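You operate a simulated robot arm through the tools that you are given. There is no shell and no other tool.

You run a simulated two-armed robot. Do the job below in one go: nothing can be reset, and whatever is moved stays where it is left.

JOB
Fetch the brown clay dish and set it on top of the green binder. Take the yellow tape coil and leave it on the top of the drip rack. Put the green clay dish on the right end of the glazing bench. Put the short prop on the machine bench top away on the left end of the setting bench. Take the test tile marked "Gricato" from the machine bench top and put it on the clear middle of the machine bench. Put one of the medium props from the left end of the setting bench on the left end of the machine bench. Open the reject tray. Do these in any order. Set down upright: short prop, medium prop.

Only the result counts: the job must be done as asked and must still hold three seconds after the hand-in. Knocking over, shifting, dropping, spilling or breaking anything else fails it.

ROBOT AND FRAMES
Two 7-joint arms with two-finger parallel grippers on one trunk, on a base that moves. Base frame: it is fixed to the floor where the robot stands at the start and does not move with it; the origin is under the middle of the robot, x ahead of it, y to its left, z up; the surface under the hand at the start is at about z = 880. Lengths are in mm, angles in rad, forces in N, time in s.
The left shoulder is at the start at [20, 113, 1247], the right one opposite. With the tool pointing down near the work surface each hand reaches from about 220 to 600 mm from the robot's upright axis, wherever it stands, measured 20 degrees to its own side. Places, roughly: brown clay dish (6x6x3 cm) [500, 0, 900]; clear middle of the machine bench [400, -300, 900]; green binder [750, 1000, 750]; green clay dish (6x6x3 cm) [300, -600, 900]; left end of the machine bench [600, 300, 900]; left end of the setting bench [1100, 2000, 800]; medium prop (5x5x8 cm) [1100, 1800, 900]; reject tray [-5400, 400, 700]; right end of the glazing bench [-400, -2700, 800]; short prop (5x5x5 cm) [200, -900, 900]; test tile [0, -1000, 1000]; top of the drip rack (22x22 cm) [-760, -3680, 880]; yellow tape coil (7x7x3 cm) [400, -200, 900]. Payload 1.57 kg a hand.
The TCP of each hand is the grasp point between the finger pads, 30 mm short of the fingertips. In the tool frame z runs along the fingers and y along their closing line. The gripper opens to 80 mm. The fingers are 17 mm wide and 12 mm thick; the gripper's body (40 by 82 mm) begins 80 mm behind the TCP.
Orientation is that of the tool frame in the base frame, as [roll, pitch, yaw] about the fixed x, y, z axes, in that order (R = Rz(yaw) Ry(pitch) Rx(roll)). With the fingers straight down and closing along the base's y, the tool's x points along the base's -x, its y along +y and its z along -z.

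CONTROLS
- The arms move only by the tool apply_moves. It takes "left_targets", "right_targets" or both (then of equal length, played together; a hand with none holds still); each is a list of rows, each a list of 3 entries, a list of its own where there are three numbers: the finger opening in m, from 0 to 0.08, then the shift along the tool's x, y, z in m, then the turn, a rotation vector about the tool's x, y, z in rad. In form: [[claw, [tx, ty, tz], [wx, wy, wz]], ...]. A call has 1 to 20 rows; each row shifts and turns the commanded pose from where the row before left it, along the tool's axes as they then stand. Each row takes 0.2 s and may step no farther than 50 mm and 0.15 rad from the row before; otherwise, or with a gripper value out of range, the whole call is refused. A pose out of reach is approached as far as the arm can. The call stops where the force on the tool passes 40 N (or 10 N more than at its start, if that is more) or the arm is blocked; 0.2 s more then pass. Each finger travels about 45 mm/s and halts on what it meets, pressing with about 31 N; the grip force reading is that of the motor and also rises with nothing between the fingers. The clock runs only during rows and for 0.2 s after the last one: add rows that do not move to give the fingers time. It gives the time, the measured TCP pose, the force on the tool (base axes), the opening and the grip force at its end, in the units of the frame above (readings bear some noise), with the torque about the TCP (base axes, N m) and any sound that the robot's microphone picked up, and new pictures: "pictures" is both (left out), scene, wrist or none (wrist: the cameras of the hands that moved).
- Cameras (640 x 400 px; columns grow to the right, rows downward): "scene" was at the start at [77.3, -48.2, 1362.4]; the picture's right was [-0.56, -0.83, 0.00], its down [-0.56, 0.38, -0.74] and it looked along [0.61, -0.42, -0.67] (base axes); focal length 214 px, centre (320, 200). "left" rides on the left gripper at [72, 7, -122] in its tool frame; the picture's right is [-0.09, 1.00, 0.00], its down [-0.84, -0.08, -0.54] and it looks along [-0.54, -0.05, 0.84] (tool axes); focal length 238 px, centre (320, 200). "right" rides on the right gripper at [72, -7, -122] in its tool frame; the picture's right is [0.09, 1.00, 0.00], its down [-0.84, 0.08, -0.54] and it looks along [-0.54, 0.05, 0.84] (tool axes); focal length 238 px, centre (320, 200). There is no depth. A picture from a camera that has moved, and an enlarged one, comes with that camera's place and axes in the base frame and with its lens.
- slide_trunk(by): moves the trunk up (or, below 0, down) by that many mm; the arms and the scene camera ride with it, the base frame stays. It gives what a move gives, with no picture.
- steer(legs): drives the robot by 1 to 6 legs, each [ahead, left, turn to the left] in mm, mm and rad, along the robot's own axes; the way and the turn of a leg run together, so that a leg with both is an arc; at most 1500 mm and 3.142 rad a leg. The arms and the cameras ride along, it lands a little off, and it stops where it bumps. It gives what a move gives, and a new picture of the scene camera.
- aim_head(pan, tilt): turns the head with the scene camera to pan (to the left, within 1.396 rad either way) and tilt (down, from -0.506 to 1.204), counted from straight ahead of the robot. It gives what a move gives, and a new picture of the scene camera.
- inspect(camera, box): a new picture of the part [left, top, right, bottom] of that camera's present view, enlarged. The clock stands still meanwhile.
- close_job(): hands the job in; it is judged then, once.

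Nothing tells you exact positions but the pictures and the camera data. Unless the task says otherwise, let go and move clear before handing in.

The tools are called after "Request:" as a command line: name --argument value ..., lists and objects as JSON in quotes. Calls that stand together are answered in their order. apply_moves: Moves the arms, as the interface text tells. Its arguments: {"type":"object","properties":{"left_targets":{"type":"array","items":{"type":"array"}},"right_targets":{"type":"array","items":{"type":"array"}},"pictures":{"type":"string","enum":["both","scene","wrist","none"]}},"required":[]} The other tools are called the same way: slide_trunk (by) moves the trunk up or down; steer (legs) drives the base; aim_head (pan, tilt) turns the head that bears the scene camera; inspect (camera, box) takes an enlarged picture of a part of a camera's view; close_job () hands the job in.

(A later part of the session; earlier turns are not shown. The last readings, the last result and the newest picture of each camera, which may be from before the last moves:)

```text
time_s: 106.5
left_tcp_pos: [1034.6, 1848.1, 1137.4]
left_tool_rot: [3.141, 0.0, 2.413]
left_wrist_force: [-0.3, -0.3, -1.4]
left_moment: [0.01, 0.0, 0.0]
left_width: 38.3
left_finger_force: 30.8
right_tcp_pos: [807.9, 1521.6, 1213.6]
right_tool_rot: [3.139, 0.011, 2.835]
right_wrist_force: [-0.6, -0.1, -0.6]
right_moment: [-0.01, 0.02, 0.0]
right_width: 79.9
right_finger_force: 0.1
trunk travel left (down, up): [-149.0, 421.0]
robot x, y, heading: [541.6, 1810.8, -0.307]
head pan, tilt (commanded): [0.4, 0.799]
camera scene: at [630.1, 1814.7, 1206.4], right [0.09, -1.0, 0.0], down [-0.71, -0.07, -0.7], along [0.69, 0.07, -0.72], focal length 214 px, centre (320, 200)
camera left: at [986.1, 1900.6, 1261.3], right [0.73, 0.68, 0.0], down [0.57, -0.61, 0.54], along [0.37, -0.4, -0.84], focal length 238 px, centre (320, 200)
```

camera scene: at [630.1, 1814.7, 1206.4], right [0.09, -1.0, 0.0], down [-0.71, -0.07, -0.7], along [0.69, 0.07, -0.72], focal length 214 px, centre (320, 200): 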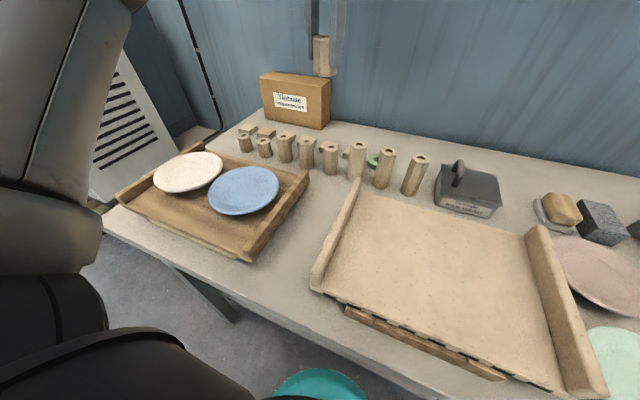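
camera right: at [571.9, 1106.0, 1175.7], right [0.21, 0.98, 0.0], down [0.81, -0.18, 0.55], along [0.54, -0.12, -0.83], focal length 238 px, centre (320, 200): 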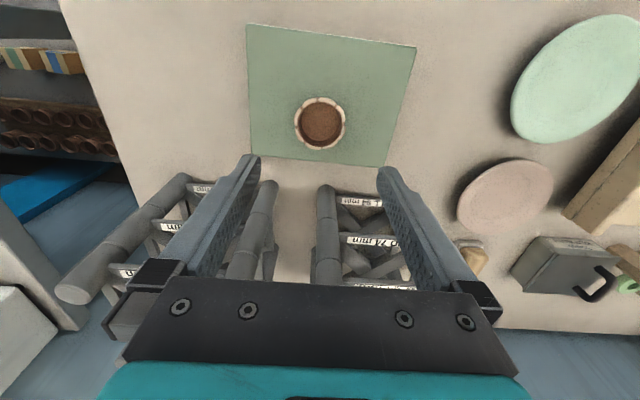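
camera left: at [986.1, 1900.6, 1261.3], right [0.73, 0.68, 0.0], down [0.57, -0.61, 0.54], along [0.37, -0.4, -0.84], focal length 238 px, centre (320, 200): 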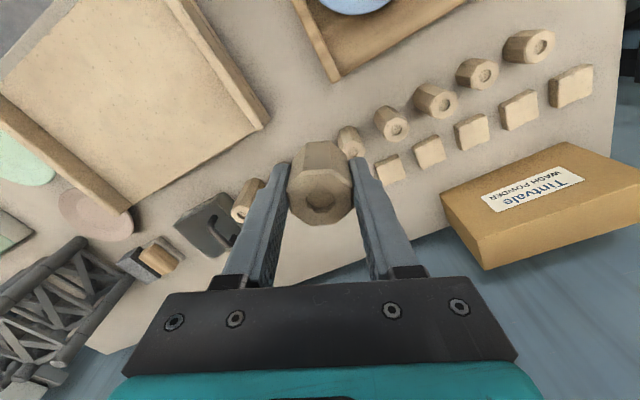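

Rotation works. Continue to a full 90° turn.

Request:
apply_moves --left_targets '[[0.02, [0, 0, 0], [0, 0, 0.1438]], [0.02, [0, 0, 0], [0, 0, 0.1438]], [0.02, [0, 0, 0], [0, 0, 0.1438]], [0.02, [0, 0, 0], [0, 0, 0.1438]], [0.02, [0, 0, 0], [0, 0, 0.1438]], [0.02, [0, 0, 0], [0, 0, 0.1438]], [0.02, [0, 0, 0], [0, 0, 0.1438]], [0.02, [0, 0, 0], [0, 0, 0.1438]], [0.02, [0, 0, 0], [0, 0, 0]]]' --pictures "wrist"

```text
time_s: 108.5
left_tcp_pos: [821.7, 1793.1, 1069.9]
left_tool_rot: [3.139, 0.0, 1.265]
left_wrist_force: [0.5, 0.5, -1.1]
left_moment: [-0.01, -0.01, -0.03]
left_width: 38.5
left_finger_force: 30.8
left hand out of reach, approached as far as the arm can: row 1, 2, 3, 4, 5, 6, 7, 8
right_tcp_pos: [809.9, 1522.6, 1214.1]
right_tool_rot: [3.14, 0.011, 2.834]
right_wrist_force: [-0.5, -1.2, -0.3]
right_moment: [-0.01, 0.01, 0.01]
right_width: 79.8
right_finger_force: 0.0
trunk travel left (down, up): [-149.0, 421.0]
robot x, y, heading: [540.0, 1810.8, -0.307]
head pan, tilt (commanded): [0.4, 0.799]
camera left: at [849.2, 1859.5, 1192.8], right [0.92, -0.39, 0.0], down [-0.33, -0.77, 0.54], along [-0.21, -0.5, -0.84], focal length 238 px, centre (320, 200)
```

left: 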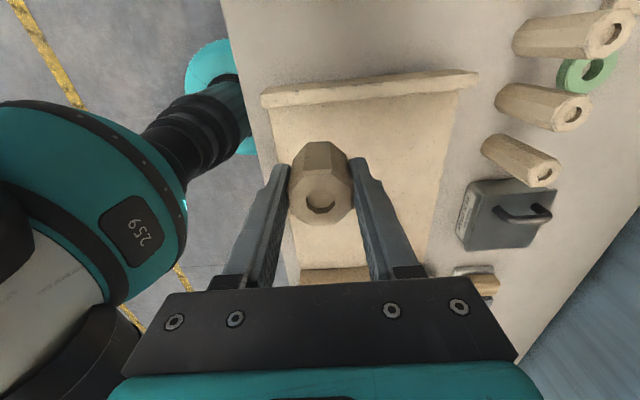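

That turn drags the arm in; I undo it and will instead place with fingers across the gap (about 11 mm margins each side).

Request:
apply_moves --left_targets '[[0.02, [0, 0, -0.02], [0, 0, -0.1427]], [0.02, [0, 0, -0.02], [0, 0, -0.1427]], [0.02, [0, 0, -0.02], [0, 0, -0.1427]], [0.02, [0, 0, 0], [0, 0, -0.1427]], [0.02, [0, 0, 0], [0, 0, -0.1427]], [0.02, [0, 0, 0], [0, 0, -0.1427]], [0.02, [0, 0, 0], [0, 0, -0.1427]], [0.02, [0, 0, 0], [0, 0, -0.1427]], [0.02, [0, 0, 0], [0, 0, -0.1427]], [0.02, [0, 0, 0], [0, 0, -0.1427]], [0.02, [0, 0, 0], [0, 0, -0.1427]], [0.02, [0, 0, 0], [0, 0, 0]]]' --pictures "wrist"

```text
time_s: 111.1
left_tcp_pos: [821.0, 1792.9, 1130.5]
left_tool_rot: [3.141, -0.001, 2.835]
left_wrist_force: [-0.2, -0.3, -1.0]
left_moment: [0.01, 0.01, -0.01]
left_width: 38.4
left_finger_force: 30.8
right_tcp_pos: [808.9, 1522.0, 1215.8]
right_tool_rot: [3.139, 0.013, 2.834]
right_wrist_force: [-0.5, 0.1, 0.5]
right_moment: [0.02, -0.02, 0.0]
right_width: 80.1
right_finger_force: 0.1
trunk travel left (down, up): [-149.0, 421.0]
robot x, y, heading: [542.5, 1810.5, -0.302]
head pan, tilt (commanded): [0.4, 0.799]
camera left: at [755.0, 1820.8, 1253.1], right [0.39, 0.92, 0.0], down [0.78, -0.32, 0.54], along [0.5, -0.21, -0.84], focal length 238 px, centre (320, 200)
```

left: 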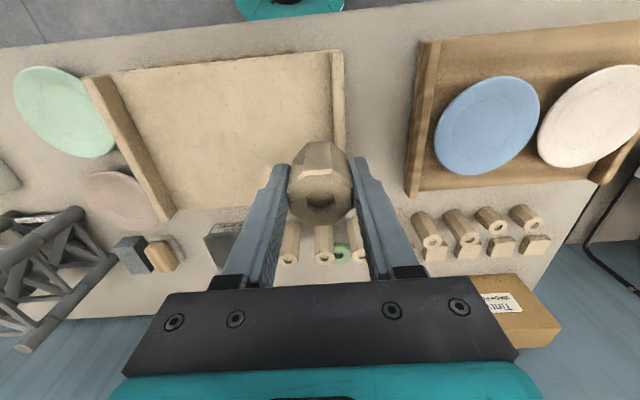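

Request:
apply_moves --left_targets '[[0.02, [-0.0365, 0.021, 0], [0, 0, 0]], [0.02, [-0.0365, 0.021, 0], [0, 0, 0]], [0.02, [-0.0365, 0.021, 0], [0, 0, 0]], [0.02, [-0.0365, 0.021, 0], [0, 0, 0]], [0.02, [-0.0365, 0.021, 0], [0, 0, 0]], [0.02, [0, 0, 0], [0, 0, 0]]]' --pictures "none"

Request:
slide_trunk --by -135

Request:
inspect --camera "left" --box '[0, 0, 640, 400]'

Request:
inspect --camera "scene" --box '[0, 0, 640, 400]'

```text
time_s: 112.5
left_tcp_pos: [1027.8, 1840.1, 1128.5]
left_tool_rot: [-3.141, -0.002, 2.836]
left_wrist_force: [-0.5, -0.2, -1.1]
left_moment: [0.0, 0.01, 0.03]
left_width: 38.3
left_finger_force: 31.4
right_tcp_pos: [806.9, 1521.3, 1213.6]
right_tool_rot: [3.14, 0.011, 2.834]
right_wrist_force: [0.3, 0.6, -0.5]
right_moment: [0.02, -0.01, -0.01]
right_width: 80.0
right_finger_force: 0.1
trunk travel left (down, up): [-149.0, 421.0]
robot x, y, heading: [540.9, 1810.8, -0.305]
head pan, tilt (commanded): [0.4, 0.799]
```

```text
time_s: 114.2
left_tcp_pos: [1027.5, 1839.5, 993.6]
left_tool_rot: [3.141, 0.002, 2.835]
left_wrist_force: [0.2, 0.3, -1.0]
left_moment: [-0.02, -0.01, -0.01]
left_width: 38.4
left_finger_force: 31.5
right_tcp_pos: [807.3, 1521.6, 1078.3]
right_tool_rot: [3.139, 0.014, 2.835]
right_wrist_force: [0.3, 0.2, 0.0]
right_moment: [0.03, 0.01, 0.02]
right_width: 79.9
right_finger_force: 0.0
trunk travel left (down, up): [-14.0, 556.0]
robot x, y, heading: [539.3, 1809.1, -0.305]
head pan, tilt (commanded): [0.4, 0.799]
```

```text
1.00 times, centred on (320, 200) of left (not enlarged: the box is as wide or as high as the picture)
camera zoom: at [961.2, 1867.5, 1117.4], right [0.39, 0.92, 0.0], down [0.77, -0.33, 0.54], along [0.5, -0.21, -0.84], focal length 238 px, centre (320, 200)
```

zoom: 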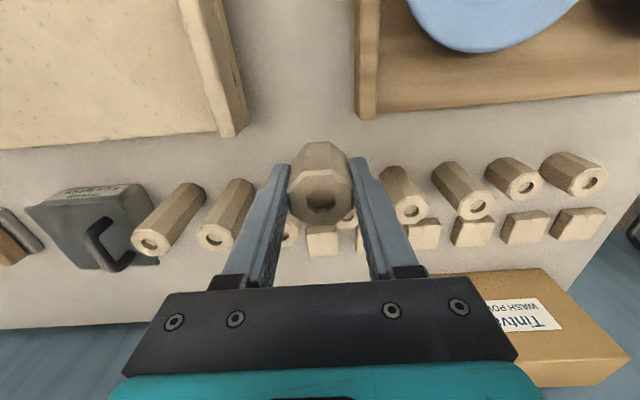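

```text
1.00 times, centred on (320, 200) of scene (not enlarged: the box is as wide or as high as the picture)
camera zoom: at [630.1, 1814.7, 1071.5], right [0.09, -1.0, 0.0], down [-0.71, -0.07, -0.7], along [0.69, 0.07, -0.72], focal length 214 px, centre (320, 200)
```

zoom: 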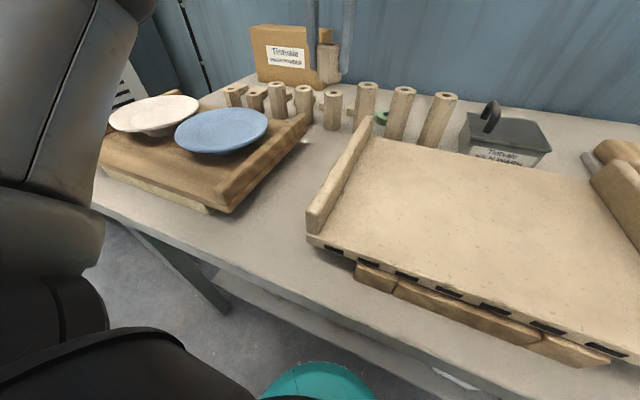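

The landing point falls in the gap, a bit nearer the tray; I shift 4 mm away from it and descend.

Request:
apply_moves --left_targets '[[0.02, [0, -0.004, 0.04], [0, 0, 0]], [0.02, [0, 0, 0.04], [0, 0, 0]], [0.02, [0, 0, 0.036], [0, 0, 0]], [0.02, [0, 0, 0], [0, 0, 0]]]' --pictures "both"

```text
time_s: 115.2
left_tcp_pos: [1027.3, 1835.0, 879.2]
left_tool_rot: [3.141, 0.001, 2.837]
left_wrist_force: [0.6, 0.1, -0.3]
left_moment: [-0.01, 0.01, -0.02]
left_width: 38.4
left_finger_force: 31.1
right_tcp_pos: [807.4, 1522.0, 1077.7]
right_tool_rot: [3.14, 0.013, 2.835]
right_wrist_force: [-0.4, -0.3, -0.6]
right_moment: [0.01, 0.0, -0.04]
right_width: 80.1
right_finger_force: 0.1
trunk travel left (down, up): [-14.0, 556.0]
robot x, y, heading: [542.9, 1811.0, -0.308]
head pan, tilt (commanded): [0.4, 0.799]
camera scene: at [630.2, 1814.8, 1071.4], right [0.09, -1.0, 0.0], down [-0.71, -0.07, -0.7], along [0.69, 0.07, -0.72], focal length 214 px, centre (320, 200)
camera left: at [960.9, 1863.8, 1001.5], right [0.39, 0.92, 0.0], down [0.77, -0.33, 0.54], along [0.5, -0.21, -0.84], focal length 238 px, centre (320, 200)
```

scene: 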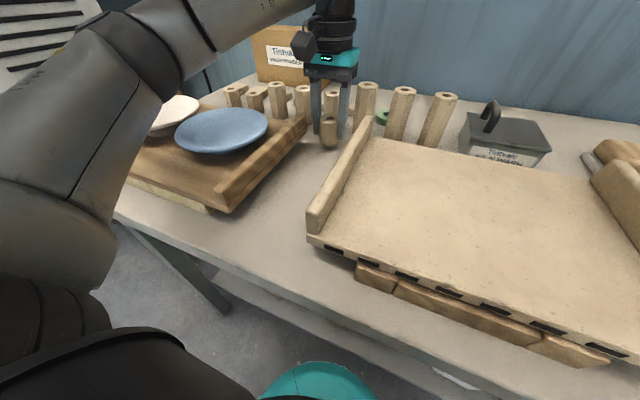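
left: 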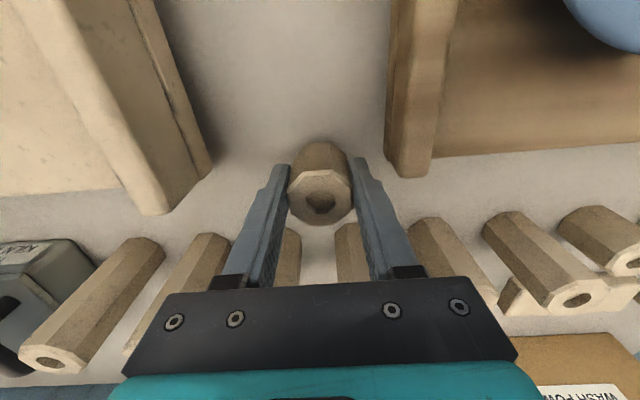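

Request:
apply_moves --left_targets '[[0.02, [0, 0, 0.008], [0, 0, 0]], [0.02, [0, 0, 0.002], [0, 0, 0]], [0.02, [0, 0, 0], [0, 0, 0]]]' --pictures "none"

Request:
inspect --camera "scene" --box '[270, 60, 390, 170]'

```text
time_s: 116.0
left_tcp_pos: [1027.5, 1836.8, 868.3]
left_tool_rot: [3.141, -0.001, 2.836]
left_wrist_force: [-0.2, -0.1, -1.6]
left_moment: [-0.01, -0.02, 0.0]
left_width: 38.4
left_finger_force: 30.9
right_tcp_pos: [808.1, 1522.9, 1078.6]
right_tool_rot: [3.14, 0.012, 2.834]
right_wrist_force: [-0.1, -0.9, -0.5]
right_moment: [0.04, -0.03, -0.01]
right_width: 80.1
right_finger_force: 0.1
trunk travel left (down, up): [-14.0, 556.0]
robot x, y, heading: [545.2, 1808.7, -0.305]
head pan, tilt (commanded): [0.4, 0.799]
```

```text
3.64 times, centred on (330, 115) of scene
camera zoom: at [630.1, 1814.7, 1071.4], right [0.09, -1.0, 0.0], down [-0.71, -0.07, -0.7], along [0.69, 0.07, -0.72], focal length 780 px, centre (284, 509)
```

zoom: 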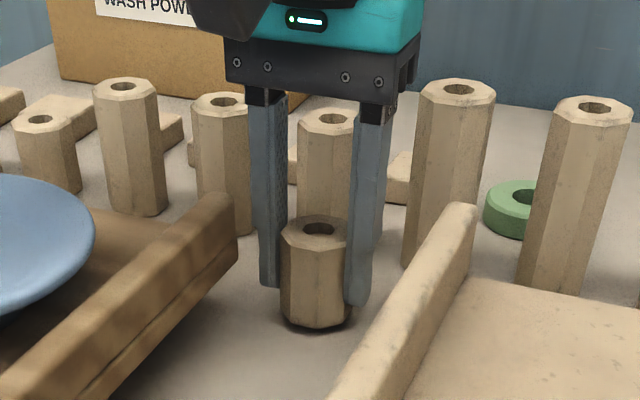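

Request:
apply_moves --left_targets '[[0.02, [0, 0, 0.002], [0, 0, 0]], [0.02, [0, 0, 0], [0, 0, 0]]]' --pictures "none"

Request:
apply_moves --left_targets '[[0.02, [0, 0, 0.0015], [0, 0, 0]], [0.02, [0, 0, 0], [0, 0, 0]]]' --pictures "none"

```text
time_s: 116.6
left_tcp_pos: [1025.5, 1834.8, 867.5]
left_tool_rot: [3.141, 0.0, 2.834]
left_wrist_force: [0.4, 0.1, -1.3]
left_moment: [0.02, 0.03, 0.0]
left_width: 38.2
left_finger_force: 31.3
right_tcp_pos: [807.7, 1522.5, 1078.1]
right_tool_rot: [3.14, 0.013, 2.836]
right_wrist_force: [0.4, -0.7, -0.1]
right_moment: [0.02, -0.03, -0.01]
right_width: 79.9
right_finger_force: 0.1
trunk travel left (down, up): [-14.0, 556.0]
robot x, y, heading: [541.0, 1813.6, -0.304]
head pan, tilt (commanded): [0.4, 0.799]
```

```text
time_s: 117.2
left_tcp_pos: [1026.5, 1835.6, 865.0]
left_tool_rot: [-3.141, -0.001, 2.833]
left_wrist_force: [-0.2, 0.0, -0.8]
left_moment: [-0.01, 0.01, 0.0]
left_width: 38.1
left_finger_force: 31.3
right_tcp_pos: [808.3, 1522.3, 1078.3]
right_tool_rot: [3.14, 0.012, 2.834]
right_wrist_force: [0.2, -0.8, -0.1]
right_moment: [0.01, -0.06, -0.02]
right_width: 80.1
right_finger_force: 0.0
trunk travel left (down, up): [-14.0, 556.0]
robot x, y, heading: [544.1, 1813.2, -0.306]
head pan, tilt (commanded): [0.4, 0.799]
```

Request:
apply_moves --left_targets '[[0.02, [0, 0, 0.0015], [0, 0, 0]], [0.02, [0, 0, 0], [0, 0, 0]]]' --pictures "none"

Request:
apply_moves --left_targets '[[0.02, [0, 0, 0.0015], [0, 0, 0]], [0.02, [0, 0, 0], [0, 0, 0]]]' --pictures "none"

```text
time_s: 117.8
left_tcp_pos: [1026.2, 1835.9, 863.4]
left_tool_rot: [-3.141, 0.002, 2.835]
left_wrist_force: [-0.8, 0.8, 4.2]
left_moment: [0.02, 0.04, -0.01]
left_width: 38.1
left_finger_force: 31.4
right_tcp_pos: [807.8, 1522.4, 1079.5]
right_tool_rot: [3.139, 0.015, 2.833]
right_wrist_force: [0.6, 0.0, 0.4]
right_moment: [0.01, -0.01, -0.01]
right_width: 80.3
right_finger_force: 0.0
trunk travel left (down, up): [-14.0, 556.0]
robot x, y, heading: [542.8, 1810.1, -0.307]
head pan, tilt (commanded): [0.4, 0.799]
```

```text
time_s: 118.4
left_tcp_pos: [1025.6, 1836.1, 863.7]
left_tool_rot: [3.141, 0.005, 2.836]
left_wrist_force: [-0.9, 2.6, 13.6]
left_moment: [0.15, 0.15, 0.0]
left_width: 38.4
left_finger_force: 31.0
right_tcp_pos: [807.0, 1522.6, 1078.6]
right_tool_rot: [3.14, 0.015, 2.834]
right_wrist_force: [0.0, 0.8, -0.4]
right_moment: [0.04, -0.03, 0.0]
right_width: 79.9
right_finger_force: 0.0
trunk travel left (down, up): [-14.0, 556.0]
robot x, y, heading: [544.5, 1814.1, -0.305]
head pan, tilt (commanded): [0.4, 0.799]
```

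Contact at TCP z≈863.5, so the bench surface is ≈825. Easing slightly, opening just enough, and rising.

Request:
apply_moves --left_targets '[[0.02, [0, 0, -0.001], [0, 0, 0]], [0.05, [0, 0, 0], [0, 0, 0]], [0.05, [0, 0, 0], [0, 0, 0]], [0.05, [0, 0, 0], [0, 0, 0]], [0.05, [0, 0, -0.02], [0, 0, 0]], [0.05, [0, 0, -0.04], [0, 0, 0]], [0.05, [0, 0, -0.04], [0, 0, 0]], [0.05, [0, 0, -0.04], [0, 0, 0]], [0.05, [0, 0, 0], [0, 0, 0]]]' --pictures "both"

```text
time_s: 120.4
left_tcp_pos: [1025.3, 1837.0, 1002.9]
left_tool_rot: [-3.141, 0.0, 2.834]
left_wrist_force: [-0.2, -1.2, 0.2]
left_moment: [-0.02, 0.03, -0.03]
left_width: 50.1
left_finger_force: 0.1
right_tcp_pos: [809.1, 1522.6, 1078.4]
right_tool_rot: [3.139, 0.013, 2.834]
right_wrist_force: [-0.1, 0.6, -0.6]
right_moment: [0.01, 0.05, -0.02]
right_width: 79.9
right_finger_force: 0.0
trunk travel left (down, up): [-14.0, 556.0]
robot x, y, heading: [544.1, 1815.4, -0.302]
head pan, tilt (commanded): [0.4, 0.799]
camera scene: at [630.0, 1814.7, 1071.4], right [0.09, -1.0, 0.0], down [-0.71, -0.07, -0.7], along [0.69, 0.07, -0.72], focal length 214 px, centre (320, 200)
camera left: at [959.5, 1865.0, 1126.4], right [0.39, 0.92, 0.0], down [0.77, -0.33, 0.54], along [0.5, -0.21, -0.84], focal length 238 px, centre (320, 200)
```

scene: 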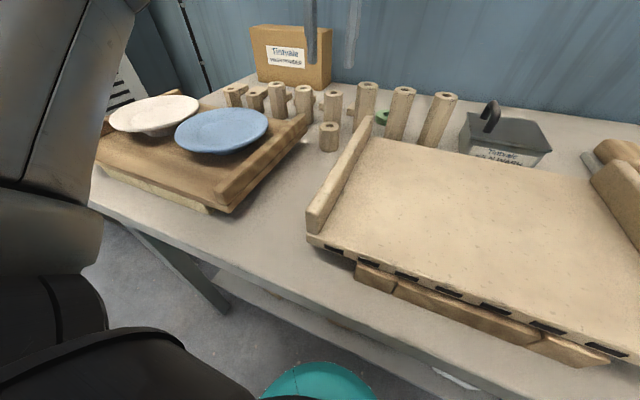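
left: 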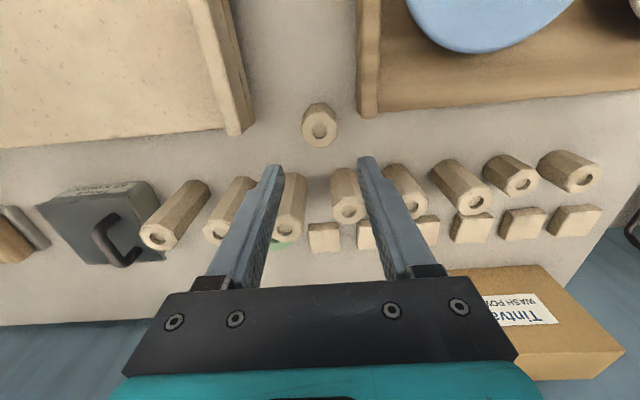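

The short prop stands upright in the gap. Next the medium prop P5 (third from the tall ones, at about [1118, 1834]); I inch forward for reach.

Request:
steer --legs '[[42, 0, 0]]'

Request:
apply_moves --left_targets '[[0.05, [0, 0, 0], [0, 0, 0]]]' --pictures "wrist"

```text
time_s: 121.3
left_tcp_pos: [1066.7, 1824.4, 1003.0]
left_tool_rot: [3.141, -0.001, 2.835]
left_wrist_force: [0.5, -0.2, -0.6]
left_moment: [0.0, 0.02, 0.01]
left_width: 49.9
left_finger_force: 0.2
right_tcp_pos: [847.5, 1509.4, 1078.6]
right_tool_rot: [3.141, 0.013, 2.835]
right_wrist_force: [-0.5, -0.5, -0.8]
right_moment: [0.01, 0.04, 0.0]
right_width: 79.8
right_finger_force: 0.1
trunk travel left (down, up): [-14.0, 556.0]
robot x, y, heading: [586.0, 1797.5, -0.302]
head pan, tilt (commanded): [0.4, 0.799]
camera scene: at [670.4, 1802.0, 1071.4], right [0.09, -1.0, 0.0], down [-0.71, -0.07, -0.7], along [0.69, 0.07, -0.72], focal length 214 px, centre (320, 200)
```

scene: 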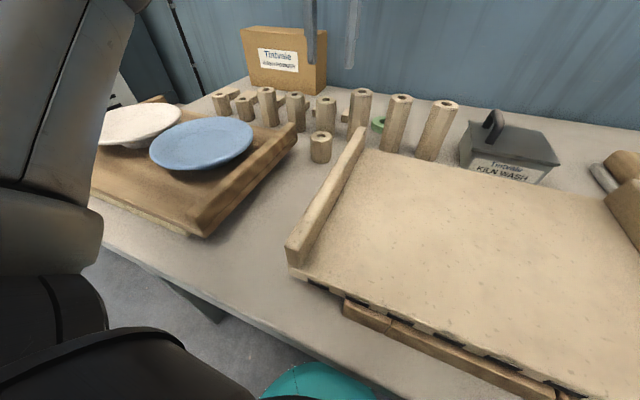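

```text
time_s: 121.7
left_tcp_pos: [1065.9, 1824.2, 1002.2]
left_tool_rot: [-3.141, 0.0, 2.835]
left_wrist_force: [-0.2, 0.1, -0.1]
left_moment: [0.0, 0.0, -0.02]
left_width: 50.1
left_finger_force: 0.0
right_tcp_pos: [847.6, 1509.9, 1078.5]
right_tool_rot: [3.14, 0.013, 2.835]
right_wrist_force: [-0.1, 1.1, 0.2]
right_moment: [-0.01, 0.02, 0.02]
right_width: 79.8
right_finger_force: 0.1
trunk travel left (down, up): [-14.0, 556.0]
robot x, y, heading: [582.3, 1799.7, -0.304]
head pan, tilt (commanded): [0.4, 0.799]
camera left: at [999.6, 1852.2, 1126.0], right [0.39, 0.92, 0.0], down [0.77, -0.33, 0.54], along [0.5, -0.21, -0.84], focal length 238 px, centre (320, 200)
```

left: 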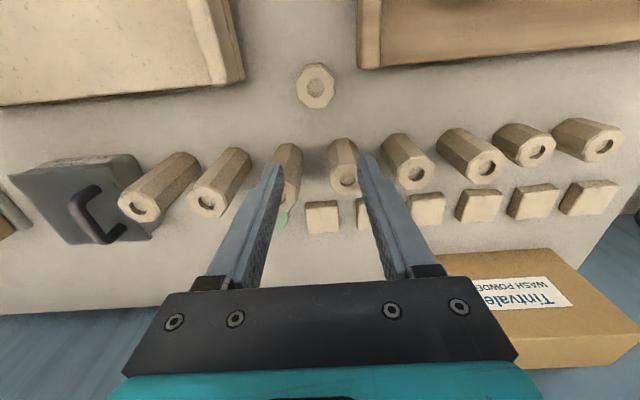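

Request:
apply_moves --left_targets '[[0.055, [-0.0236, 0.0115, 0], [0, 0, 0]], [0.055, [-0.0236, 0.0115, 0], [0, 0, 0]], [0.055, [0, 0, 0], [0, 0, 0]]]' --pictures "wrist"

```text
time_s: 122.5
left_tcp_pos: [1121.1, 1833.3, 1002.9]
left_tool_rot: [3.14, 0.0, 2.835]
left_wrist_force: [-0.3, 0.2, 0.0]
left_moment: [-0.02, -0.02, 0.03]
left_width: 55.0
left_finger_force: 0.0
right_tcp_pos: [848.1, 1509.8, 1078.2]
right_tool_rot: [-3.141, 0.013, 2.834]
right_wrist_force: [0.3, 0.7, 0.2]
right_moment: [0.02, 0.01, 0.0]
right_width: 80.1
right_finger_force: 0.2
trunk travel left (down, up): [-14.0, 556.0]
robot x, y, heading: [581.1, 1795.4, -0.306]
head pan, tilt (commanded): [0.4, 0.799]
camera left: at [1053.4, 1860.7, 1125.9], right [0.39, 0.92, 0.0], down [0.77, -0.33, 0.54], along [0.5, -0.21, -0.84], focal length 238 px, centre (320, 200)
```

left: 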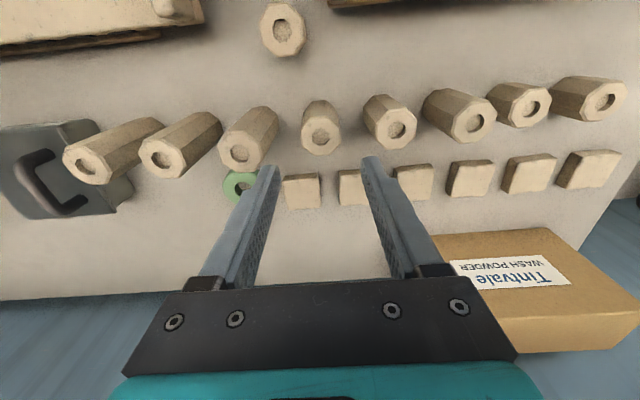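

P5 is centred between the open fingers. To descend safely without arm drift, I raise the trunk, lower the arm in free air, then descend with the trunk.

Request:
slide_trunk --by 115

Request:
apply_moves --left_targets '[[0.055, [0.003, 0, 0.03], [0, 0, 0]], [0.055, [0, 0, 0.03], [0, 0, 0]], [0.055, [0, 0, 0.03], [0, 0, 0]], [0.055, [0, 0, 0.025], [0, 0, 0]], [0.055, [0, 0, 0], [0, 0, 0]]]' --pictures "wrist"

```text
time_s: 123.9
left_tcp_pos: [1118.7, 1833.0, 1117.9]
left_tool_rot: [3.141, -0.001, 2.834]
left_wrist_force: [-0.3, -0.2, 0.1]
left_moment: [0.01, 0.01, -0.01]
left_width: 54.9
left_finger_force: 0.1
right_tcp_pos: [847.8, 1510.6, 1193.5]
right_tool_rot: [3.14, 0.014, 2.834]
right_wrist_force: [0.2, -0.1, 0.4]
right_moment: [0.0, 0.01, -0.01]
right_width: 80.2
right_finger_force: 0.0
trunk travel left (down, up): [-129.0, 441.0]
robot x, y, heading: [580.6, 1802.2, -0.305]
head pan, tilt (commanded): [0.4, 0.799]
```

```text
time_s: 125.1
left_tcp_pos: [1116.3, 1834.2, 1004.4]
left_tool_rot: [3.14, 0.002, 2.837]
left_wrist_force: [-0.9, 0.5, 0.2]
left_moment: [0.01, 0.01, 0.03]
left_width: 54.9
left_finger_force: 0.0
right_tcp_pos: [846.8, 1509.7, 1194.3]
right_tool_rot: [3.141, 0.014, 2.835]
right_wrist_force: [-1.6, -1.1, 0.3]
right_moment: [0.02, -0.01, 0.02]
right_width: 80.1
right_finger_force: 0.1
trunk travel left (down, up): [-129.0, 441.0]
robot x, y, heading: [581.4, 1794.8, -0.306]
head pan, tilt (commanded): [0.4, 0.799]
camera left: at [1049.3, 1861.9, 1127.1], right [0.39, 0.92, 0.0], down [0.77, -0.33, 0.54], along [0.5, -0.21, -0.84], focal length 238 px, centre (320, 200)
```

left: 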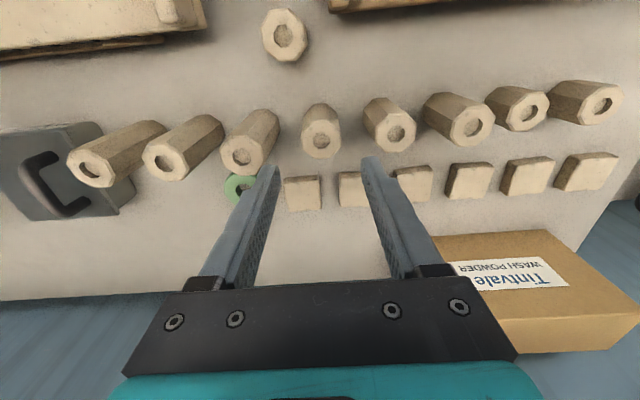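

Request:
slide_trunk --by -68

Request:
inspect --camera "left" --box '[160, 80, 480, 280]'

Request:
inspect --camera "scene" --box '[220, 40, 420, 170]'

```text
time_s: 126.2
left_tcp_pos: [1115.2, 1833.8, 936.7]
left_tool_rot: [3.141, 0.001, 2.833]
left_wrist_force: [-0.5, 0.2, 0.8]
left_moment: [0.01, -0.01, 0.01]
left_width: 54.9
left_finger_force: 0.1
right_tcp_pos: [848.1, 1510.4, 1126.2]
right_tool_rot: [3.14, 0.014, 2.835]
right_wrist_force: [-0.2, 0.0, 0.7]
right_moment: [0.0, 0.03, -0.01]
right_width: 80.0
right_finger_force: 0.1
trunk travel left (down, up): [-61.0, 509.0]
robot x, y, heading: [581.6, 1800.4, -0.308]
head pan, tilt (commanded): [0.4, 0.799]
```

```text
2.00 times, centred on (320, 180) of left
camera zoom: at [1049.3, 1861.9, 1059.5], right [0.39, 0.92, 0.0], down [0.77, -0.33, 0.54], along [0.5, -0.21, -0.84], focal length 477 px, centre (320, 240)
```

zoom: 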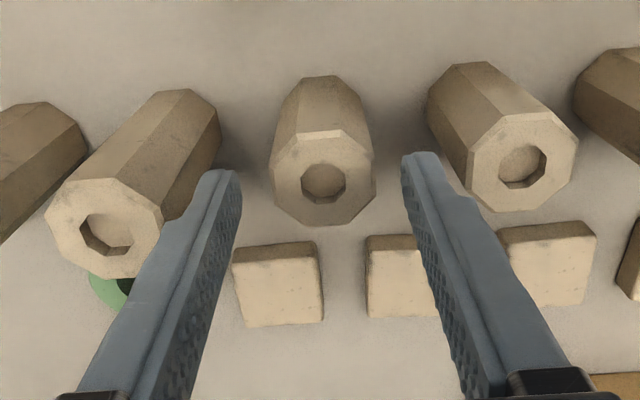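

```text
3.08 times, centred on (320, 105) of scene
camera zoom: at [670.1, 1802.1, 1118.5], right [0.09, -1.0, 0.0], down [-0.71, -0.07, -0.7], along [0.69, 0.07, -0.72], focal length 660 px, centre (320, 492)
```

zoom: 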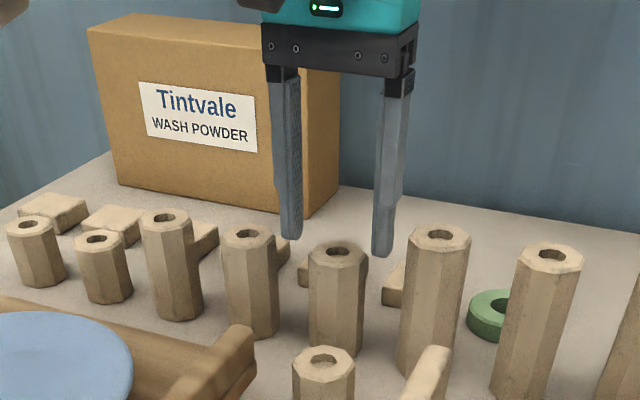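

Fingers straddle P5; I narrow the opening to 50 mm and shift 2 mm away from the tall neighbour, then descend with the trunk.

Request:
apply_moves --left_targets '[[0.05, [0, 0.002, 0], [0, 0, 0]], [0.05, [0, 0, 0], [0, 0, 0]]]' --pictures "none"

Request:
slide_trunk --by -20

Request:
inspect --camera "left" --box '[160, 80, 480, 280]'

```text
time_s: 126.8
left_tcp_pos: [1116.2, 1835.6, 936.3]
left_tool_rot: [-3.14, -0.001, 2.834]
left_wrist_force: [0.6, 0.0, -0.2]
left_moment: [-0.01, 0.03, -0.03]
left_width: 50.2
left_finger_force: 0.1
right_tcp_pos: [848.0, 1509.8, 1125.5]
right_tool_rot: [3.141, 0.014, 2.835]
right_wrist_force: [-0.3, 0.1, 0.3]
right_moment: [0.02, 0.0, -0.04]
right_width: 79.9
right_finger_force: 0.1
trunk travel left (down, up): [-61.0, 509.0]
robot x, y, heading: [580.3, 1795.6, -0.305]
head pan, tilt (commanded): [0.4, 0.799]
```

```text
time_s: 127.5
left_tcp_pos: [1116.5, 1836.1, 916.6]
left_tool_rot: [-3.141, 0.001, 2.834]
left_wrist_force: [-0.3, 0.3, -0.3]
left_moment: [-0.01, -0.03, 0.01]
left_width: 50.0
left_finger_force: 0.0
right_tcp_pos: [847.6, 1509.0, 1105.8]
right_tool_rot: [3.14, 0.014, 2.834]
right_wrist_force: [-0.1, 0.3, 0.3]
right_moment: [0.04, -0.03, 0.01]
right_width: 80.0
right_finger_force: 0.0
trunk travel left (down, up): [-41.0, 529.0]
robot x, y, heading: [583.4, 1795.6, -0.301]
head pan, tilt (commanded): [0.4, 0.799]
```

```text
2.00 times, centred on (320, 180) of left
camera zoom: at [1050.0, 1864.0, 1039.4], right [0.39, 0.92, 0.0], down [0.77, -0.33, 0.54], along [0.5, -0.21, -0.84], focal length 477 px, centre (320, 240)
```

zoom: 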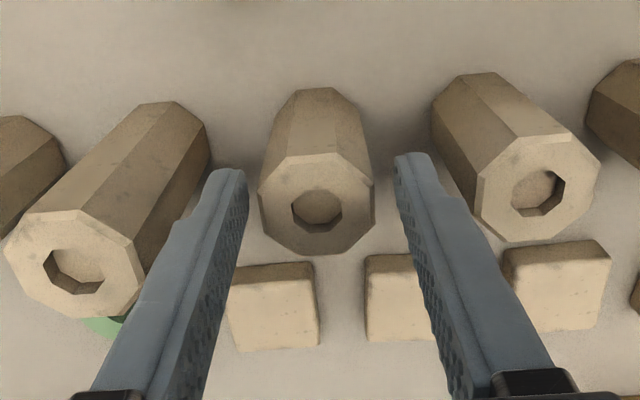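

Request:
apply_moves --left_targets '[[0.05, [-0.0025, 0, 0], [0, 0, 0]], [0.05, [0, 0, 0], [0, 0, 0]]]' --pictures "none"

Request:
slide_trunk --by -24

Request:
inspect --camera "left" --box '[160, 80, 480, 280]'

```text
time_s: 128.1
left_tcp_pos: [1117.9, 1835.6, 916.4]
left_tool_rot: [3.141, 0.0, 2.834]
left_wrist_force: [-0.5, 0.9, 0.1]
left_moment: [0.0, 0.0, 0.01]
left_width: 50.0
left_finger_force: 0.2
right_tcp_pos: [848.4, 1508.6, 1105.7]
right_tool_rot: [3.139, 0.013, 2.834]
right_wrist_force: [1.2, -0.4, 0.5]
right_moment: [-0.01, 0.03, -0.03]
right_width: 80.1
right_finger_force: 0.1
trunk travel left (down, up): [-41.0, 529.0]
robot x, y, heading: [586.0, 1799.7, -0.3]
head pan, tilt (commanded): [0.4, 0.799]
```

```text
time_s: 128.8
left_tcp_pos: [1118.4, 1836.7, 891.8]
left_tool_rot: [3.141, 0.0, 2.834]
left_wrist_force: [-1.0, 0.0, -0.1]
left_moment: [0.01, 0.0, 0.0]
left_width: 49.8
left_finger_force: 0.1
right_tcp_pos: [847.5, 1510.5, 1081.9]
right_tool_rot: [3.139, 0.014, 2.836]
right_wrist_force: [0.6, 0.1, -0.1]
right_moment: [-0.03, -0.01, 0.01]
right_width: 79.8
right_finger_force: 0.1
trunk travel left (down, up): [-17.0, 553.0]
robot x, y, heading: [580.0, 1799.0, -0.306]
head pan, tilt (commanded): [0.4, 0.799]
```

```text
2.00 times, centred on (320, 180) of left
camera zoom: at [1052.2, 1863.5, 1015.4], right [0.39, 0.92, 0.0], down [0.77, -0.33, 0.54], along [0.5, -0.21, -0.84], focal length 477 px, centre (320, 240)
```

zoom: 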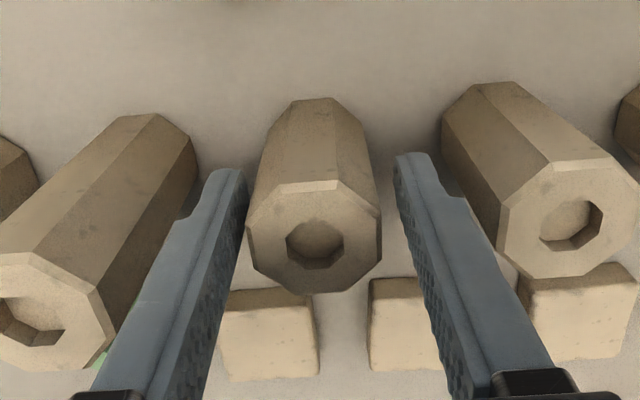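

Request:
apply_moves --left_targets '[[0.05, [0, -0.0018, 0], [0, 0, 0]], [0.03, [0, 0, 0], [0, 0, 0]], [0.02, [0, 0, 0], [0, 0, 0]], [0.02, [0, 0, 0], [0, 0, 0]], [0.02, [0, 0, 0], [0, 0, 0]], [0.02, [0, 0, 0], [0, 0, 0]]]' --pictures "wrist"

```text
time_s: 130.2
left_tcp_pos: [1118.5, 1833.8, 892.4]
left_tool_rot: [-3.141, 0.001, 2.836]
left_wrist_force: [0.0, 0.6, 1.3]
left_moment: [0.1, -0.03, -0.03]
left_width: 38.6
left_finger_force: 30.8
right_tcp_pos: [848.8, 1509.5, 1081.9]
right_tool_rot: [3.139, 0.013, 2.835]
right_wrist_force: [0.8, 0.9, -0.2]
right_moment: [0.0, -0.03, 0.03]
right_width: 80.0
right_finger_force: 0.1
trunk travel left (down, up): [-17.0, 553.0]
robot x, y, heading: [588.6, 1798.4, -0.309]
head pan, tilt (commanded): [0.4, 0.799]
camera left: at [1051.9, 1861.8, 1015.4], right [0.39, 0.92, 0.0], down [0.77, -0.33, 0.54], along [0.5, -0.21, -0.84], focal length 238 px, centre (320, 200)
```

left: 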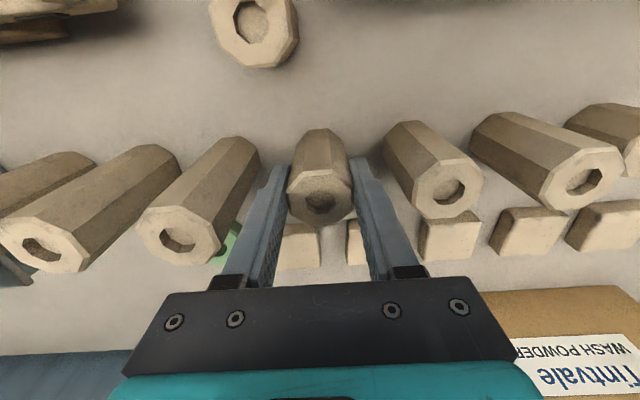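

Medium prop gripped (38.6 mm). Lifting straight up with the trunk, then retracting.

Request:
slide_trunk --by 180

Request:
apply_moves --left_targets '[[0.02, [0.04, 0, 0], [0, 0, 0]], [0.02, [0.04, 0, 0], [0, 0, 0]], [0.02, [0.04, 0, 0], [0, 0, 0]], [0.02, [0.04, 0, 0], [0, 0, 0]], [0.02, [0, 0, 0], [0, 0, 0]]]' --pictures "both"

```text
time_s: 132.2
left_tcp_pos: [1119.0, 1833.4, 1071.6]
left_tool_rot: [3.14, -0.001, 2.834]
left_wrist_force: [0.9, -0.5, -2.2]
left_moment: [0.02, 0.0, 0.01]
left_width: 38.5
left_finger_force: 31.0
right_tcp_pos: [847.8, 1509.3, 1262.9]
right_tool_rot: [3.14, 0.013, 2.835]
right_wrist_force: [0.0, 0.0, -0.7]
right_moment: [-0.02, 0.01, -0.01]
right_width: 79.9
right_finger_force: 0.1
trunk travel left (down, up): [-197.0, 373.0]
robot x, y, heading: [581.6, 1798.3, -0.303]
head pan, tilt (commanded): [0.4, 0.799]
```

```text
time_s: 133.4
left_tcp_pos: [966.2, 1883.3, 1072.4]
left_tool_rot: [3.141, 0.001, 2.835]
left_wrist_force: [0.3, -1.0, -2.0]
left_moment: [-0.02, 0.04, -0.03]
left_width: 38.4
left_finger_force: 30.7
right_tcp_pos: [848.5, 1509.8, 1261.7]
right_tool_rot: [3.14, 0.012, 2.836]
right_wrist_force: [-0.7, -0.3, -0.6]
right_moment: [0.0, -0.02, -0.04]
right_width: 80.1
right_finger_force: 0.1
trunk travel left (down, up): [-197.0, 373.0]
robot x, y, heading: [584.5, 1801.3, -0.305]
head pan, tilt (commanded): [0.4, 0.799]
camera scene: at [670.4, 1801.9, 1254.4], right [0.09, -1.0, 0.0], down [-0.71, -0.07, -0.7], along [0.69, 0.07, -0.72], focal length 214 px, centre (320, 200)
camera left: at [899.6, 1910.7, 1195.2], right [0.39, 0.92, 0.0], down [0.77, -0.33, 0.54], along [0.5, -0.21, -0.84], focal length 238 px, centre (320, 200)
```

scene: 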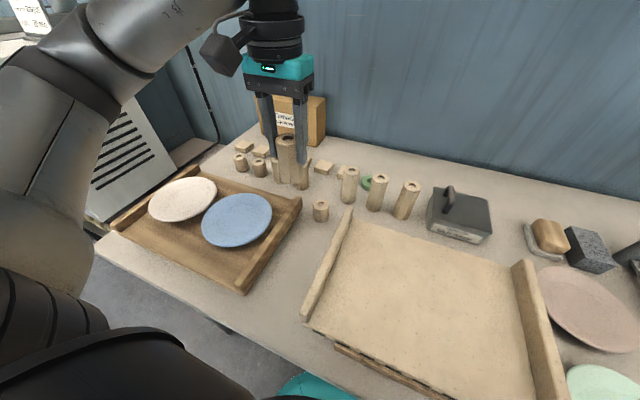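
left: 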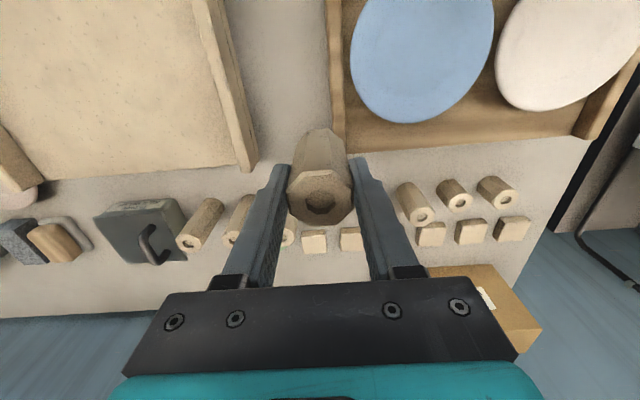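

All other props still stand. Raising a bit and driving back right to the machine bench's left end.

Request:
slide_trunk --by 110

Request:
steer --legs '[[-95, 0, 0], [0, -1485, 0]]'

Request:
aim_head --pan 0.3 --tilt 0.85

```text
time_s: 134.8
left_tcp_pos: [965.8, 1883.8, 1181.3]
left_tool_rot: [3.141, 0.0, 2.836]
left_wrist_force: [0.3, 0.5, -1.5]
left_moment: [-0.02, 0.01, -0.01]
left_width: 38.3
left_finger_force: 31.0
right_tcp_pos: [848.1, 1509.5, 1371.5]
right_tool_rot: [3.14, 0.013, 2.835]
right_wrist_force: [-0.4, 1.0, 0.4]
right_moment: [0.01, -0.01, 0.02]
right_width: 80.1
right_finger_force: 0.0
trunk travel left (down, up): [-307.0, 263.0]
robot x, y, heading: [581.3, 1801.0, -0.306]
head pan, tilt (commanded): [0.4, 0.799]
```

```text
time_s: 142.8
left_tcp_pos: [436.2, 504.4, 1181.6]
left_tool_rot: [3.142, -0.001, 2.844]
left_wrist_force: [0.0, -0.1, -1.1]
left_moment: [0.02, -0.03, 0.0]
left_width: 38.7
left_finger_force: 30.9
right_tcp_pos: [321.3, 130.4, 1371.8]
right_tool_rot: [3.141, 0.013, 2.843]
right_wrist_force: [-0.6, -0.2, -0.1]
right_moment: [0.02, 0.02, 0.04]
right_width: 80.3
right_finger_force: 0.1
trunk travel left (down, up): [-307.0, 263.0]
robot x, y, heading: [54.0, 417.1, -0.3]
head pan, tilt (commanded): [0.4, 0.799]
camera scene: at [140.4, 421.3, 1364.4], right [0.1, -0.99, 0.0], down [-0.71, -0.07, -0.7], along [0.69, 0.07, -0.72], focal length 214 px, centre (320, 200)
```

scene: 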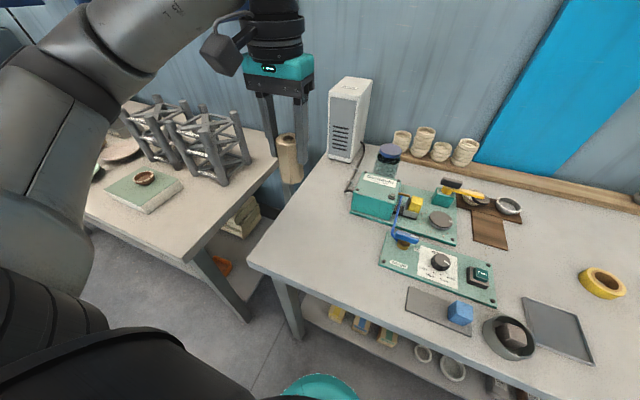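

```text
time_s: 143.5
left_tcp_pos: [435.2, 504.5, 1182.6]
left_tool_rot: [3.141, -0.001, 2.845]
left_wrist_force: [0.3, -0.4, -1.5]
left_moment: [0.0, 0.06, -0.02]
left_width: 38.5
left_finger_force: 30.9
right_tcp_pos: [321.0, 131.1, 1372.1]
right_tool_rot: [3.139, 0.012, 2.842]
right_wrist_force: [-0.4, -0.4, 0.5]
right_moment: [0.0, 0.01, 0.01]
right_width: 80.0
right_finger_force: 0.0
trunk travel left (down, up): [-307.0, 263.0]
robot x, y, heading: [50.6, 419.2, -0.302]
head pan, tilt (commanded): [0.3, 0.85]
camera scene: at [138.4, 413.6, 1360.4], right [0.0, -1.0, 0.0], down [-0.75, 0.0, -0.66], along [0.66, 0.0, -0.75], focal length 214 px, centre (320, 200)
```

scene: 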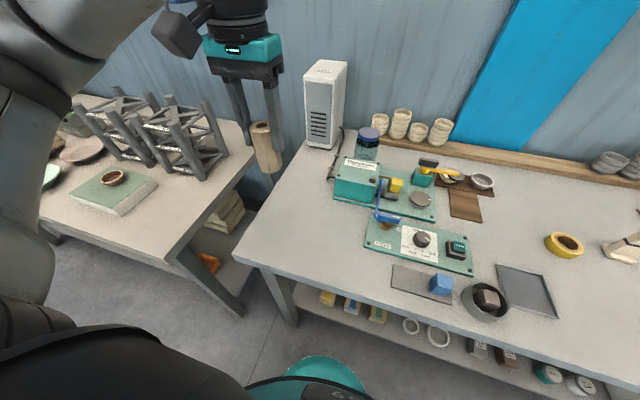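

Clear spot at the left end of the machine bench: about [487, 469]. Moving the medium prop above it and lowering with the trunk.

Request:
apply_moves --left_targets '[[0.02, [-0.0298, -0.0094, 0], [0, 0, 0]], [0.02, [-0.0298, -0.0094, 0], [0, 0, 0]], [0.02, [0, 0, 0], [0, 0, 0]]]' --pictures "none"

Request:
slide_trunk --by -215

Request:
inspect --camera "left" --box '[0, 0, 640, 400]'

Request:
inspect --camera "scene" --box '[0, 0, 640, 400]'

```text
time_s: 144.3
left_tcp_pos: [486.3, 468.7, 1180.9]
left_tool_rot: [-3.141, 0.0, 2.842]
left_wrist_force: [-0.4, 0.4, -1.6]
left_moment: [-0.01, -0.03, 0.03]
left_width: 38.4
left_finger_force: 31.3
right_tcp_pos: [320.6, 131.0, 1371.5]
right_tool_rot: [3.141, 0.014, 2.841]
right_wrist_force: [0.7, 0.0, -0.1]
right_moment: [0.0, -0.01, 0.03]
right_width: 79.7
right_finger_force: 0.0
trunk travel left (down, up): [-307.0, 263.0]
robot x, y, heading: [55.8, 419.4, -0.3]
head pan, tilt (commanded): [0.3, 0.85]
```

```text
time_s: 146.6
left_tcp_pos: [487.2, 469.3, 966.8]
left_tool_rot: [-3.141, 0.001, 2.843]
left_wrist_force: [0.4, 0.2, -0.8]
left_moment: [0.0, 0.0, -0.01]
left_width: 38.4
left_finger_force: 31.2
right_tcp_pos: [319.9, 130.3, 1155.9]
right_tool_rot: [3.141, 0.014, 2.841]
right_wrist_force: [0.0, 0.3, 0.0]
right_moment: [0.0, -0.01, 0.01]
right_width: 79.7
right_finger_force: 0.1
trunk travel left (down, up): [-92.0, 478.0]
robot x, y, heading: [55.4, 419.3, -0.297]
head pan, tilt (commanded): [0.3, 0.85]
```

```text
1.00 times, centred on (320, 200) of left (not enlarged: the box is as wide or as high as the picture)
camera zoom: at [420.6, 496.3, 1088.8], right [0.38, 0.92, 0.0], down [0.78, -0.32, 0.54], along [0.5, -0.21, -0.84], focal length 238 px, centre (320, 200)
```

zoom: 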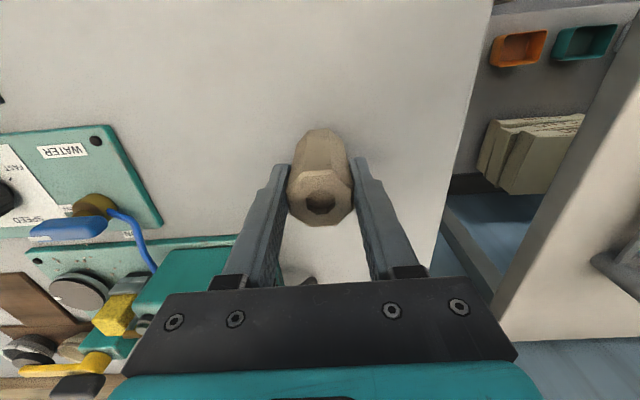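

```text
1.00 times, centred on (320, 200) of scene (not enlarged: the box is as wide or as high as the picture)
camera zoom: at [138.4, 413.5, 1145.5], right [0.0, -1.0, 0.0], down [-0.75, 0.0, -0.66], along [0.66, 0.0, -0.75], focal length 214 px, centre (320, 200)
```

zoom: 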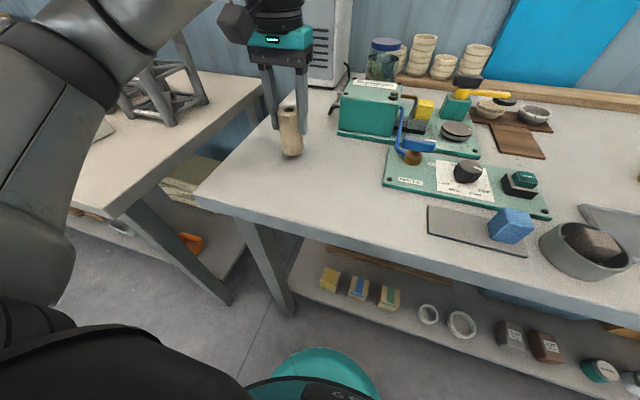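

Request:
slide_trunk --by -17

Request:
slide_trunk --by -2

```text
time_s: 147.2
left_tcp_pos: [487.3, 468.8, 951.5]
left_tool_rot: [-3.14, 0.008, 2.843]
left_wrist_force: [2.1, 3.1, 23.3]
left_moment: [0.26, 0.16, -0.03]
left_width: 38.8
left_finger_force: 30.8
right_tcp_pos: [319.5, 129.7, 1139.5]
right_tool_rot: [3.141, 0.013, 2.842]
right_wrist_force: [0.3, 0.5, -0.2]
right_moment: [0.01, -0.02, -0.01]
right_width: 80.1
right_finger_force: 0.0
trunk travel left (down, up): [-75.0, 495.0]
robot x, y, heading: [52.4, 413.8, -0.299]
head pan, tilt (commanded): [0.3, 0.85]
```

```text
time_s: 147.7
left_tcp_pos: [487.2, 469.9, 947.4]
left_tool_rot: [-3.141, 0.005, 2.842]
left_wrist_force: [2.8, 0.7, 23.7]
left_moment: [0.13, -0.25, 0.06]
left_width: 38.7
left_finger_force: 31.0
right_tcp_pos: [319.8, 130.6, 1138.6]
right_tool_rot: [3.14, 0.014, 2.842]
right_wrist_force: [-0.2, -0.7, -0.1]
right_moment: [-0.04, -0.02, 0.02]
right_width: 80.3
right_finger_force: 0.1
trunk travel left (down, up): [-73.0, 497.0]
robot x, y, heading: [50.4, 419.8, -0.296]
head pan, tilt (commanded): [0.3, 0.85]
```

Contact made (prop is standing on the bench). Easing up slightly, then releasing.

Request:
slide_trunk --by 1.5

Request:
inspect --camera "scene" --box '[240, 60, 360, 180]'

```text
time_s: 148.2
left_tcp_pos: [486.6, 468.2, 947.6]
left_tool_rot: [3.141, 0.001, 2.845]
left_wrist_force: [3.5, 0.2, 15.6]
left_moment: [-0.13, -0.55, 0.03]
left_width: 38.4
left_finger_force: 31.1
right_tcp_pos: [320.1, 129.3, 1139.1]
right_tool_rot: [3.139, 0.015, 2.843]
right_wrist_force: [0.4, 0.1, -0.1]
right_moment: [0.0, -0.02, -0.02]
right_width: 80.2
right_finger_force: 0.0
trunk travel left (down, up): [-75.0, 495.0]
robot x, y, heading: [52.3, 420.4, -0.299]
head pan, tilt (commanded): [0.3, 0.85]
```

```text
3.33 times, centred on (300, 120) of scene
camera zoom: at [137.8, 413.4, 1128.0], right [0.0, -1.0, 0.0], down [-0.75, 0.0, -0.66], along [0.66, 0.0, -0.75], focal length 715 px, centre (387, 467)
```

zoom: 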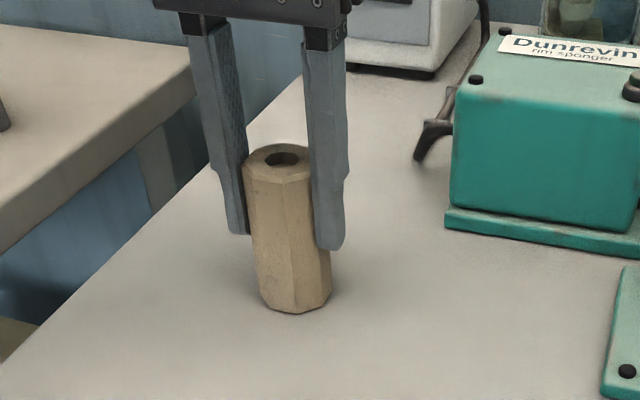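

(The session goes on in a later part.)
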